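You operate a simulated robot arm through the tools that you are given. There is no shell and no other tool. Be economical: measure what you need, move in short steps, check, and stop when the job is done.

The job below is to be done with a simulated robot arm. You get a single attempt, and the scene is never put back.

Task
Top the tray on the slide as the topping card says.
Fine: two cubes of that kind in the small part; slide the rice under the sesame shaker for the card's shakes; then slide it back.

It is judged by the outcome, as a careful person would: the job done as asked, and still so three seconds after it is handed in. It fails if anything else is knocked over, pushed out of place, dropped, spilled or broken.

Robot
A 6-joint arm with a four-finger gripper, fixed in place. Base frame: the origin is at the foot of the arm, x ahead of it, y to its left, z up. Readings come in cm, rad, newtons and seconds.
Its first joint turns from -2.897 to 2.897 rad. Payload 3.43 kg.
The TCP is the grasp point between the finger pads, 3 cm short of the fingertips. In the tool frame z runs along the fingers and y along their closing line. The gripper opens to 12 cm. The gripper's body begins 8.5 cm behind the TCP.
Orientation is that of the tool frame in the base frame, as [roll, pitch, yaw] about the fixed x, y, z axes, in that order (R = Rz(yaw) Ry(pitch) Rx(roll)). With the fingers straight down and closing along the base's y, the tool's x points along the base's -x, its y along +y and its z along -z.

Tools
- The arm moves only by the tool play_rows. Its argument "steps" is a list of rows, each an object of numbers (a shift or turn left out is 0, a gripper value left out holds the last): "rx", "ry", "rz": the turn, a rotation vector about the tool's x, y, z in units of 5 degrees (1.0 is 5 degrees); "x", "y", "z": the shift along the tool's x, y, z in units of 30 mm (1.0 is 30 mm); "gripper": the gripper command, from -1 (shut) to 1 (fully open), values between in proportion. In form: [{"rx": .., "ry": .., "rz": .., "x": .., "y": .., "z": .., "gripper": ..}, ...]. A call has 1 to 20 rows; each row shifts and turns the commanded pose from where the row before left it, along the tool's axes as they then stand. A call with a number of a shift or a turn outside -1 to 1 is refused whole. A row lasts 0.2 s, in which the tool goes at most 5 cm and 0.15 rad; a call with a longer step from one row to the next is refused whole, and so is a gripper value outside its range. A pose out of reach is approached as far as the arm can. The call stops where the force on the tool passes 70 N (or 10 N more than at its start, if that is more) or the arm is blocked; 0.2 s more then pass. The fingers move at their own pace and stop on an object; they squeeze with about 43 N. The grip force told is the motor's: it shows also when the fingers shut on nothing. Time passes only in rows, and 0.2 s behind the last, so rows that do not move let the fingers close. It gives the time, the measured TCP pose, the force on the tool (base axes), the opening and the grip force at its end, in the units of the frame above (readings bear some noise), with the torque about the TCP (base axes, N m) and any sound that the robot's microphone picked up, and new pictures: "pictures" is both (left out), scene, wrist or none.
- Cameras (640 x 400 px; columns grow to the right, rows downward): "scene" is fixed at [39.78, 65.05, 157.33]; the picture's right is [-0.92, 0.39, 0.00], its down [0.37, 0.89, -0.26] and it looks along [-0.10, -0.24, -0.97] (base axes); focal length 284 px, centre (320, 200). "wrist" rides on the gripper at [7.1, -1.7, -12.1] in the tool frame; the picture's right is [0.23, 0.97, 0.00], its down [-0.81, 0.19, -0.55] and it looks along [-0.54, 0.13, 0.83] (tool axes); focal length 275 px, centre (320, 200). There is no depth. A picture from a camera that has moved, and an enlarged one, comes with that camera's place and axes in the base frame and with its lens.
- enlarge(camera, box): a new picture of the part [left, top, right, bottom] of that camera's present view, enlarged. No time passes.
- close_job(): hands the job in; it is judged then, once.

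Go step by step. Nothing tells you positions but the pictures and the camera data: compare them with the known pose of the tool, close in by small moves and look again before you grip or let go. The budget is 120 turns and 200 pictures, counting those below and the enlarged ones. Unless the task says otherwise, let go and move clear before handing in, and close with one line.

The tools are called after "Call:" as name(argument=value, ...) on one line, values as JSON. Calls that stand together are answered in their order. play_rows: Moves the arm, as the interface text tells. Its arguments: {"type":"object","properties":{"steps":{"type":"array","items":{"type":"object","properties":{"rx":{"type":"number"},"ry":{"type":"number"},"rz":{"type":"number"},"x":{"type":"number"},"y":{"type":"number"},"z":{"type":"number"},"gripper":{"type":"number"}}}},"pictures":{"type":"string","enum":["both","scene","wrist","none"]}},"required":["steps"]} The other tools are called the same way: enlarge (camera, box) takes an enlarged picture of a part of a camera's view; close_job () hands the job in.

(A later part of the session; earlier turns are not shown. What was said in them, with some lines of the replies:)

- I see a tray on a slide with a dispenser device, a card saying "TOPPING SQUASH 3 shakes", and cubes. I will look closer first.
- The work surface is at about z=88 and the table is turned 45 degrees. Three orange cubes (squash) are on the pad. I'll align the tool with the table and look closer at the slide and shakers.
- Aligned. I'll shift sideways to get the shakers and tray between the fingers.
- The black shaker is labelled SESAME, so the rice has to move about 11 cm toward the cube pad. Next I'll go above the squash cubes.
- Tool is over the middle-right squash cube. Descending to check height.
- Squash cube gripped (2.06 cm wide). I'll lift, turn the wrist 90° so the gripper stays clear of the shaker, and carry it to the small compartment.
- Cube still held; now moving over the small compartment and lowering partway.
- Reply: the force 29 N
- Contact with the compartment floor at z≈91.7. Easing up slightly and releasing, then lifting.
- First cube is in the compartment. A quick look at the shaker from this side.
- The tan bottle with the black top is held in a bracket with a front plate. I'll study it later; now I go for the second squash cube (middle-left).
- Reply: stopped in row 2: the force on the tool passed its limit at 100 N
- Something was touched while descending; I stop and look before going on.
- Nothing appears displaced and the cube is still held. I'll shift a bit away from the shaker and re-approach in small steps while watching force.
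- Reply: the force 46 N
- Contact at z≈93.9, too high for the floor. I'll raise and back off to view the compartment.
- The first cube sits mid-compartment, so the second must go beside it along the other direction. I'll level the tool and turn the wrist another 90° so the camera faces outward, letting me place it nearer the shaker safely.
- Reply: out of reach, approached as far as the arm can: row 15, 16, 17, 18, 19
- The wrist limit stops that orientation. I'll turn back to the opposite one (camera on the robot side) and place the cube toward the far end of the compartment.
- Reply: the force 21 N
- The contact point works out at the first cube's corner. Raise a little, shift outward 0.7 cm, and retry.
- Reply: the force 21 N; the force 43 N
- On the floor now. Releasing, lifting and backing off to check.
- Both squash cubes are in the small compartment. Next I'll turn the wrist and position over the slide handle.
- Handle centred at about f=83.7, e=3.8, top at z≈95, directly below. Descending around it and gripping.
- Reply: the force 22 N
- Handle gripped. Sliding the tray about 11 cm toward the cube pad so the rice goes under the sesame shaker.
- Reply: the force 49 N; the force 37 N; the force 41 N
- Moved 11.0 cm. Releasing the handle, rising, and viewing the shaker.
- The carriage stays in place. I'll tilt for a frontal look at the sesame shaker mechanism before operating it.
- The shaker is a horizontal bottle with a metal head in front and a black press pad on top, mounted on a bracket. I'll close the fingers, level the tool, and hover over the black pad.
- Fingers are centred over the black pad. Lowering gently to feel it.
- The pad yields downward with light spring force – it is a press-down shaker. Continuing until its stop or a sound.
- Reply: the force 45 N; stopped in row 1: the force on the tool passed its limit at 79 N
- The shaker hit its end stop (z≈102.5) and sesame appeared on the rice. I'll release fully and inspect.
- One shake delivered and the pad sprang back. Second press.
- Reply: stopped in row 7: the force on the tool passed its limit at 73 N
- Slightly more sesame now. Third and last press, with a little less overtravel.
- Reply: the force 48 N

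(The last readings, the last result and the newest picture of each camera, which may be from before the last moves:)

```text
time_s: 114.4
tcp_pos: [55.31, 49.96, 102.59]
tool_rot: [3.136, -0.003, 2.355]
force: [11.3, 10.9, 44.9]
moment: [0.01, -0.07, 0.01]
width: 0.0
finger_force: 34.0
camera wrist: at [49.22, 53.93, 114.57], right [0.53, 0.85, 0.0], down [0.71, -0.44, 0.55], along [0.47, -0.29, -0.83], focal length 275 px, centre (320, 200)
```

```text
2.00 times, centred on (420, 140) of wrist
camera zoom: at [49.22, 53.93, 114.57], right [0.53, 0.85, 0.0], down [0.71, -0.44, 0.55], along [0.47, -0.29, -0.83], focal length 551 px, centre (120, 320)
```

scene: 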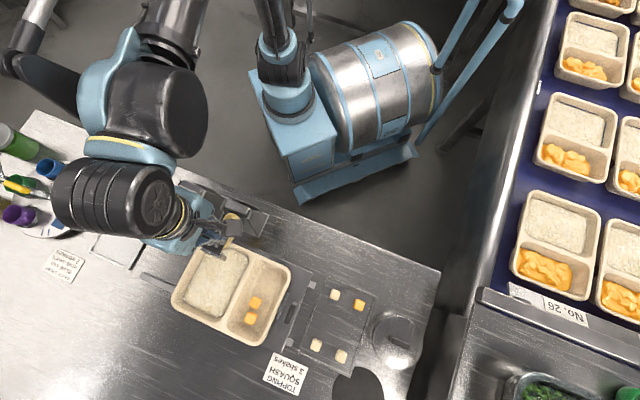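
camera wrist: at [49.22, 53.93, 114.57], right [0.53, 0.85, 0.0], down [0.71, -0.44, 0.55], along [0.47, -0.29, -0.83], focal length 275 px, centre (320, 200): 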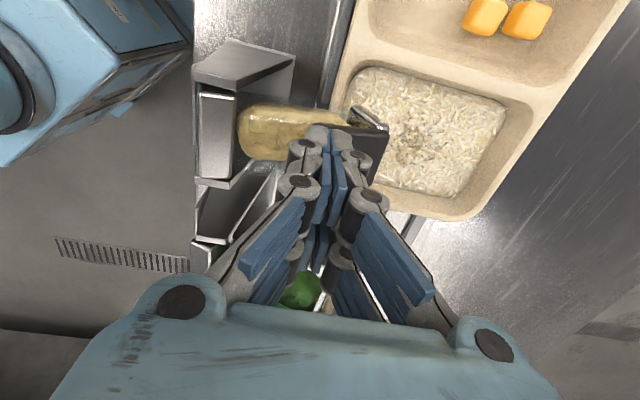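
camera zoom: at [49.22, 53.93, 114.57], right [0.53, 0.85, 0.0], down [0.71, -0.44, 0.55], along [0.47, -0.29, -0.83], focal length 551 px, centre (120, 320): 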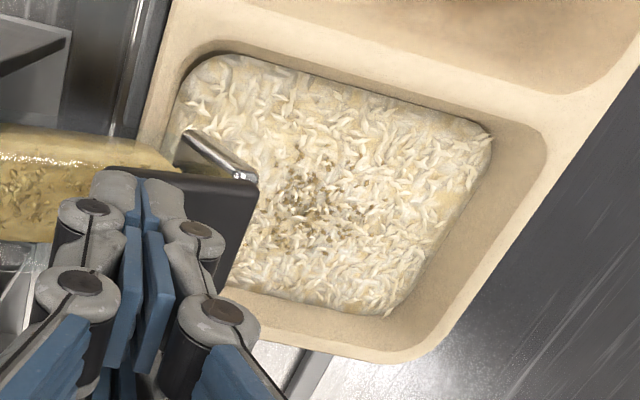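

Full press with firm contact. Releasing.

Call:
play_rows(steps=[{"z": -0.4}, {"z": -0.6}, {"z": -0.8}, {"z": -0.8}, {"z": -0.6}, {"x": 0.8}, {"x": 0.8}, {"x": 0.8}, {"x": 0.8}, {"x": 0.8}, {"x": 0.8}, {}], pictures="both")

Call:
enlarge(camera="wrist", box=[220, 130, 420, 300])

Call:
enlarge(camera="scene", box=[150, 230, 310, 350])

```text
time_s: 117.0
tcp_pos: [45.15, 60.07, 112.17]
tool_rot: [3.14, -0.001, 2.356]
force: [0.7, 0.5, 0.0]
moment: [-0.02, -0.02, 0.01]
width: 0.02
finger_force: 33.0
camera wrist: at [39.01, 64.06, 124.18], right [0.53, 0.85, 0.0], down [0.71, -0.44, 0.55], along [0.47, -0.29, -0.83], focal length 275 px, centre (320, 200)
```

scene: 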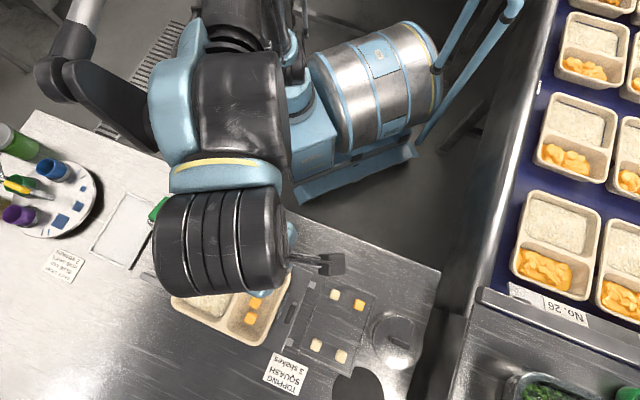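
wrist: 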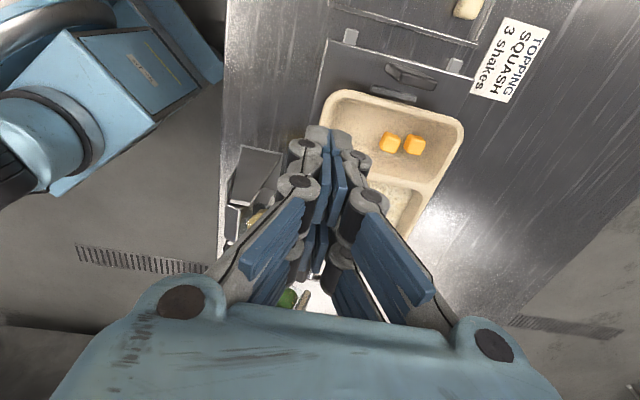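

```text
2.35 times, centred on (320, 215) of wrist
camera zoom: at [39.01, 64.06, 124.18], right [0.53, 0.85, 0.0], down [0.71, -0.44, 0.55], along [0.47, -0.29, -0.83], focal length 648 px, centre (320, 165)
```

zoom: 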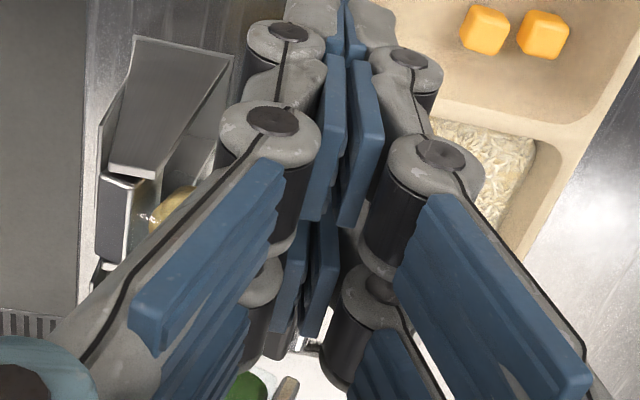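

```text
3.33 times, centred on (230, 290) of scene
camera zoom: at [39.78, 65.05, 157.33], right [-0.92, 0.39, 0.0], down [0.37, 0.89, -0.26], along [-0.1, -0.24, -0.97], focal length 948 px, centre (620, -100)
```

zoom: 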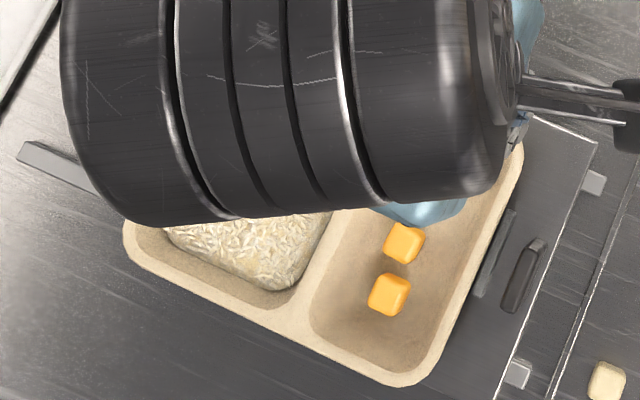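

Three shakes done. Now back to the slide handle to return the tray; opening the gripper and moving above it.

Call:
play_rows(steps=[{"y": 0.76, "x": 0.35, "gripper": 0.2}, {"y": 0.77, "x": 0.35}, {"y": 0.77, "x": 0.35}, {"y": 0.76, "x": 0.35}, {"z": 0.7}, {"z": 0.8}, {"z": 0.8}, {"z": 0.8}, {"z": 0.7}, {}], pictures="wrist")

Call:
enlarge(camera="wrist", box=[220, 100, 420, 300])

```text
time_s: 119.2
tcp_pos: [48.53, 69.64, 100.71]
tool_rot: [3.141, -0.001, 2.357]
force: [0.3, -0.7, -0.3]
moment: [0.02, 0.01, -0.04]
width: 7.19
finger_force: 0.2
camera wrist: at [42.39, 73.54, 112.68], right [0.53, 0.85, 0.0], down [0.71, -0.44, 0.55], along [0.47, -0.29, -0.83], focal length 275 px, centre (320, 200)
```

wrist: 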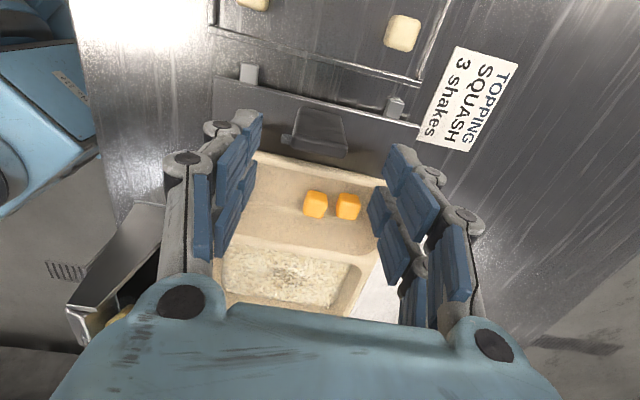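

```text
2.00 times, centred on (320, 200) of wrist
camera zoom: at [42.39, 73.54, 112.68], right [0.53, 0.85, 0.0], down [0.71, -0.44, 0.55], along [0.47, -0.29, -0.83], focal length 551 px, centre (320, 200)
```

zoom: 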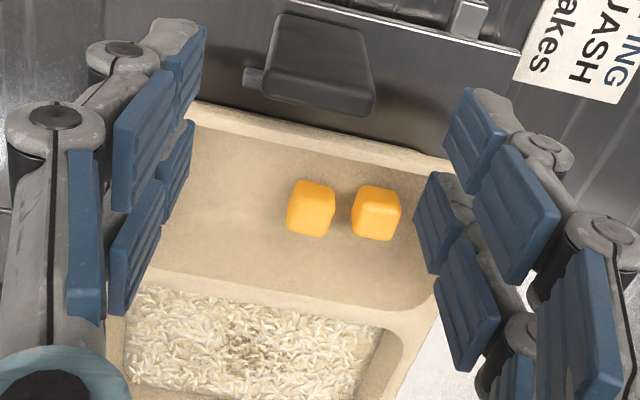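

Call:
play_rows(steps=[{"z": 0.6, "x": -0.04}, {"z": 0.6}, {"z": 0.6}, {"z": 0.5}, {}, {"gripper": -1}, {}, {}, {}], pictures="wrist")

```text
time_s: 121.2
tcp_pos: [48.68, 69.41, 93.89]
tool_rot: [3.141, 0.0, 2.357]
force: [-21.8, -31.3, -21.5]
moment: [-0.91, 0.54, 0.13]
width: 3.98
finger_force: 45.1
camera wrist: at [42.54, 73.42, 105.9], right [0.52, 0.85, 0.0], down [0.71, -0.44, 0.55], along [0.47, -0.29, -0.83], focal length 275 px, centre (320, 200)
```

wrist: 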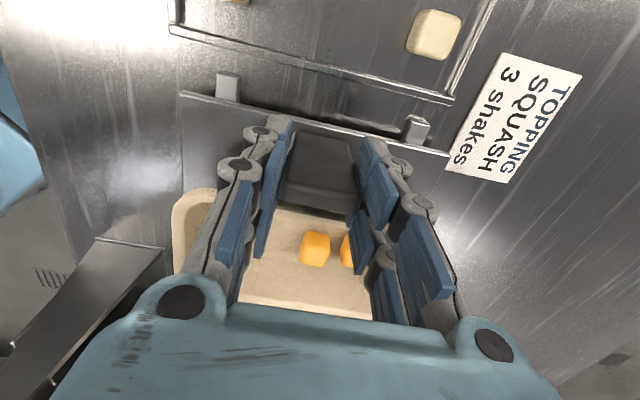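

Handle gripped again. Sliding the tray back.

Call:
play_rows(steps=[{"y": -0.035}, {"x": -0.2}, {"x": -0.4}, {"x": -0.4}, {"x": -0.4}, {"x": -0.4}, {"x": -0.4}, {"x": -0.4}, {"x": -0.4}, {"x": -0.3}, {"x": -0.2}, {}], pictures="wrist")

```text
time_s: 123.8
tcp_pos: [56.19, 62.0, 93.92]
tool_rot: [3.14, -0.002, 2.355]
force: [-20.4, -21.2, -2.9]
moment: [-0.95, 0.75, 0.09]
width: 3.94
finger_force: 45.0
camera wrist: at [49.99, 65.94, 105.9], right [0.52, 0.85, 0.0], down [0.71, -0.44, 0.55], along [0.47, -0.29, -0.83], focal length 275 px, centre (320, 200)
```

wrist: 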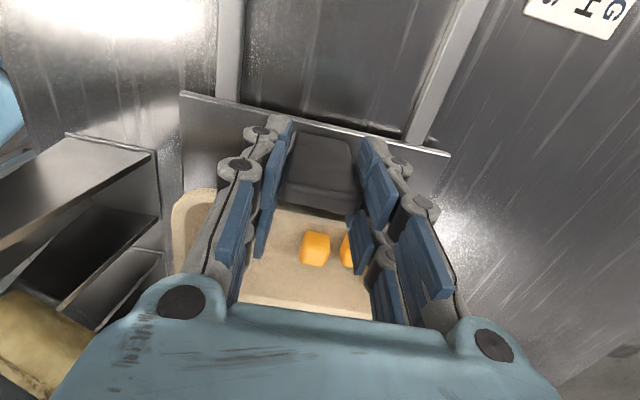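

Call:
play_rows(steps=[{"x": -0.1}, {}, {}], pictures="none")

Call:
play_rows(steps=[{"x": -0.06}, {}, {}], pictures="wrist")

```text
time_s: 124.6
tcp_pos: [56.23, 61.8, 93.91]
tool_rot: [3.139, 0.001, 2.355]
force: [-20.0, -18.2, 9.8]
moment: [-1.0, 0.3, 0.13]
width: 3.98
finger_force: 45.0
```

```text
time_s: 125.4
tcp_pos: [56.48, 61.62, 93.96]
tool_rot: [3.137, -0.001, 2.357]
force: [-21.0, -10.5, 1.5]
moment: [-0.24, 0.28, -0.12]
width: 3.97
finger_force: 44.9
camera wrist: at [50.3, 65.6, 105.91], right [0.52, 0.85, 0.0], down [0.71, -0.44, 0.55], along [0.47, -0.29, -0.83], focal length 275 px, centre (320, 200)
```

wrist: 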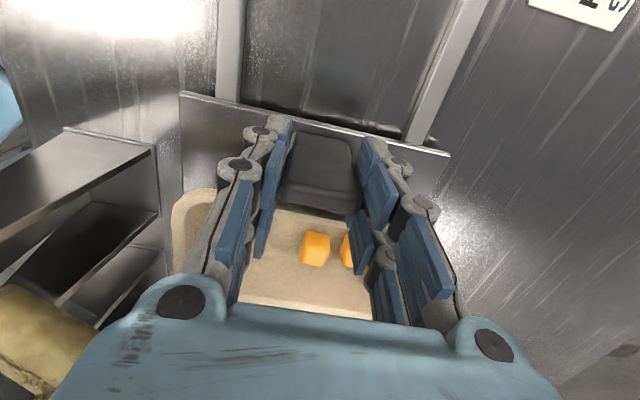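

Back at the original position, with slight resistance from the end. Releasing and moving clear.

Call:
play_rows(steps=[{"gripper": 0.2}, {}, {}, {"z": -0.3}, {"z": -0.8}, {"z": -0.9}, {"z": -0.9}, {"z": -0.9}, {"z": -0.9}, {"z": -0.9}, {"x": 0.9}, {"x": 0.9}, {"x": 0.9}, {"x": 0.9}, {"x": 0.9}, {"x": 0.9}, {"x": 0.9}, {"x": 0.9}, {"x": 0.9}, {}], pictures="both")

Call:
enlarge(camera="scene", box=[110, 170, 280, 330])

```text
time_s: 129.6
tcp_pos: [39.04, 78.67, 110.67]
tool_rot: [3.139, -0.002, 2.356]
force: [-0.3, -0.4, 0.0]
moment: [-0.01, 0.0, 0.0]
width: 7.21
finger_force: 0.1
camera wrist: at [32.94, 82.7, 122.65], right [0.53, 0.85, 0.0], down [0.71, -0.44, 0.55], along [0.47, -0.29, -0.83], focal length 275 px, centre (320, 200)
```

scene: 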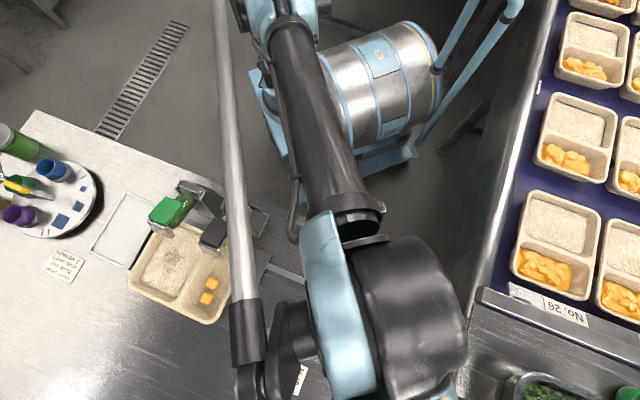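
wrist: 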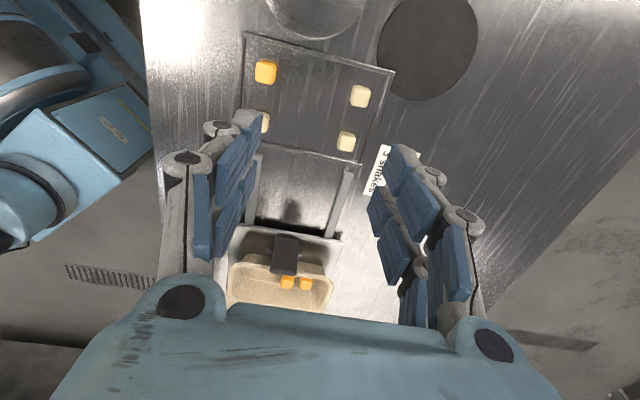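

```text
2.50 times, centred on (195, 250) of scene
camera zoom: at [39.78, 65.05, 157.33], right [-0.92, 0.39, 0.0], down [0.37, 0.89, -0.26], along [-0.1, -0.24, -0.97], focal length 711 px, centre (632, 75)
```

zoom: 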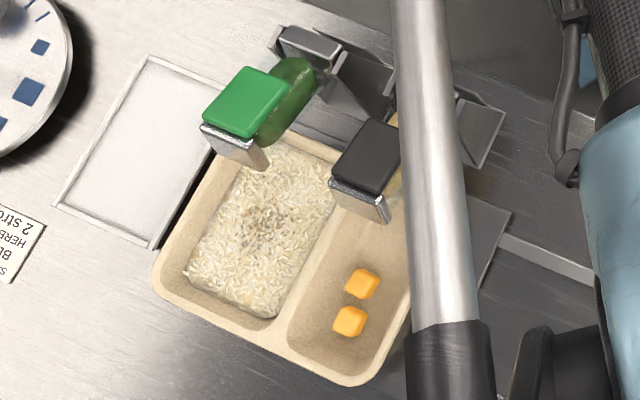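

The tray is back with both cubes and sesame. I'll move the arm fully out of view to verify the final state.

Call:
play_rows(steps=[{"z": -0.9}, {"z": -0.9}, {"z": -0.9}, {"z": -0.9}, {"y": -0.9}, {"y": -0.9}, {"y": -0.9}, {"y": -0.9}, {"y": -0.9}, {"y": -0.9}, {"y": -0.9}, {"y": -0.9}, {"y": -0.9}, {}], pictures="scene")

Call:
enlarge(camera="scene", box=[110, 170, 280, 330])

```text
time_s: 132.6
tcp_pos: [22.21, 61.41, 119.54]
tool_rot: [3.139, -0.003, 2.357]
force: [0.9, -0.5, -0.2]
moment: [0.02, 0.03, 0.03]
width: 7.19
finger_force: 0.0
out of reach, approached as far as the arm can: row 4
```

scene: 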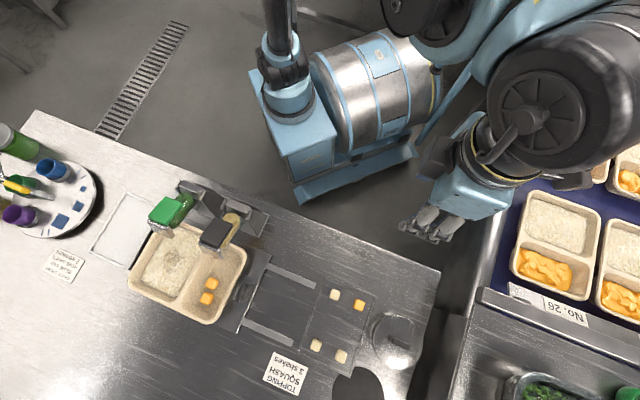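

```text
2.50 times, centred on (195, 250) of scene
camera zoom: at [39.78, 65.05, 157.33], right [-0.92, 0.39, 0.0], down [0.37, 0.89, -0.26], along [-0.1, -0.24, -0.97], focal length 711 px, centre (632, 75)
```

zoom: 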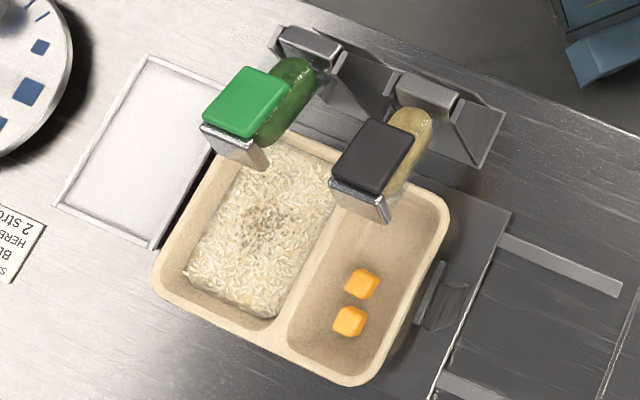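

Both squash cubes, the sesame on the rice and the slide's home position check out. The tray itself sits about 5 mm off where it started on the carriage, and the arm is clear, so I'm handing in.

Call:
close_job()

```text
The job is handed in.
```

The tray is topped as the card says: two squash cubes in the small part, three presses of the sesame shaker over the rice, and the slide is back at its start. Two things were not perfect: the tray sits about 5 mm off its original spot on the carriage, and I counted the shakes by full presses because the microphone reported no sound.
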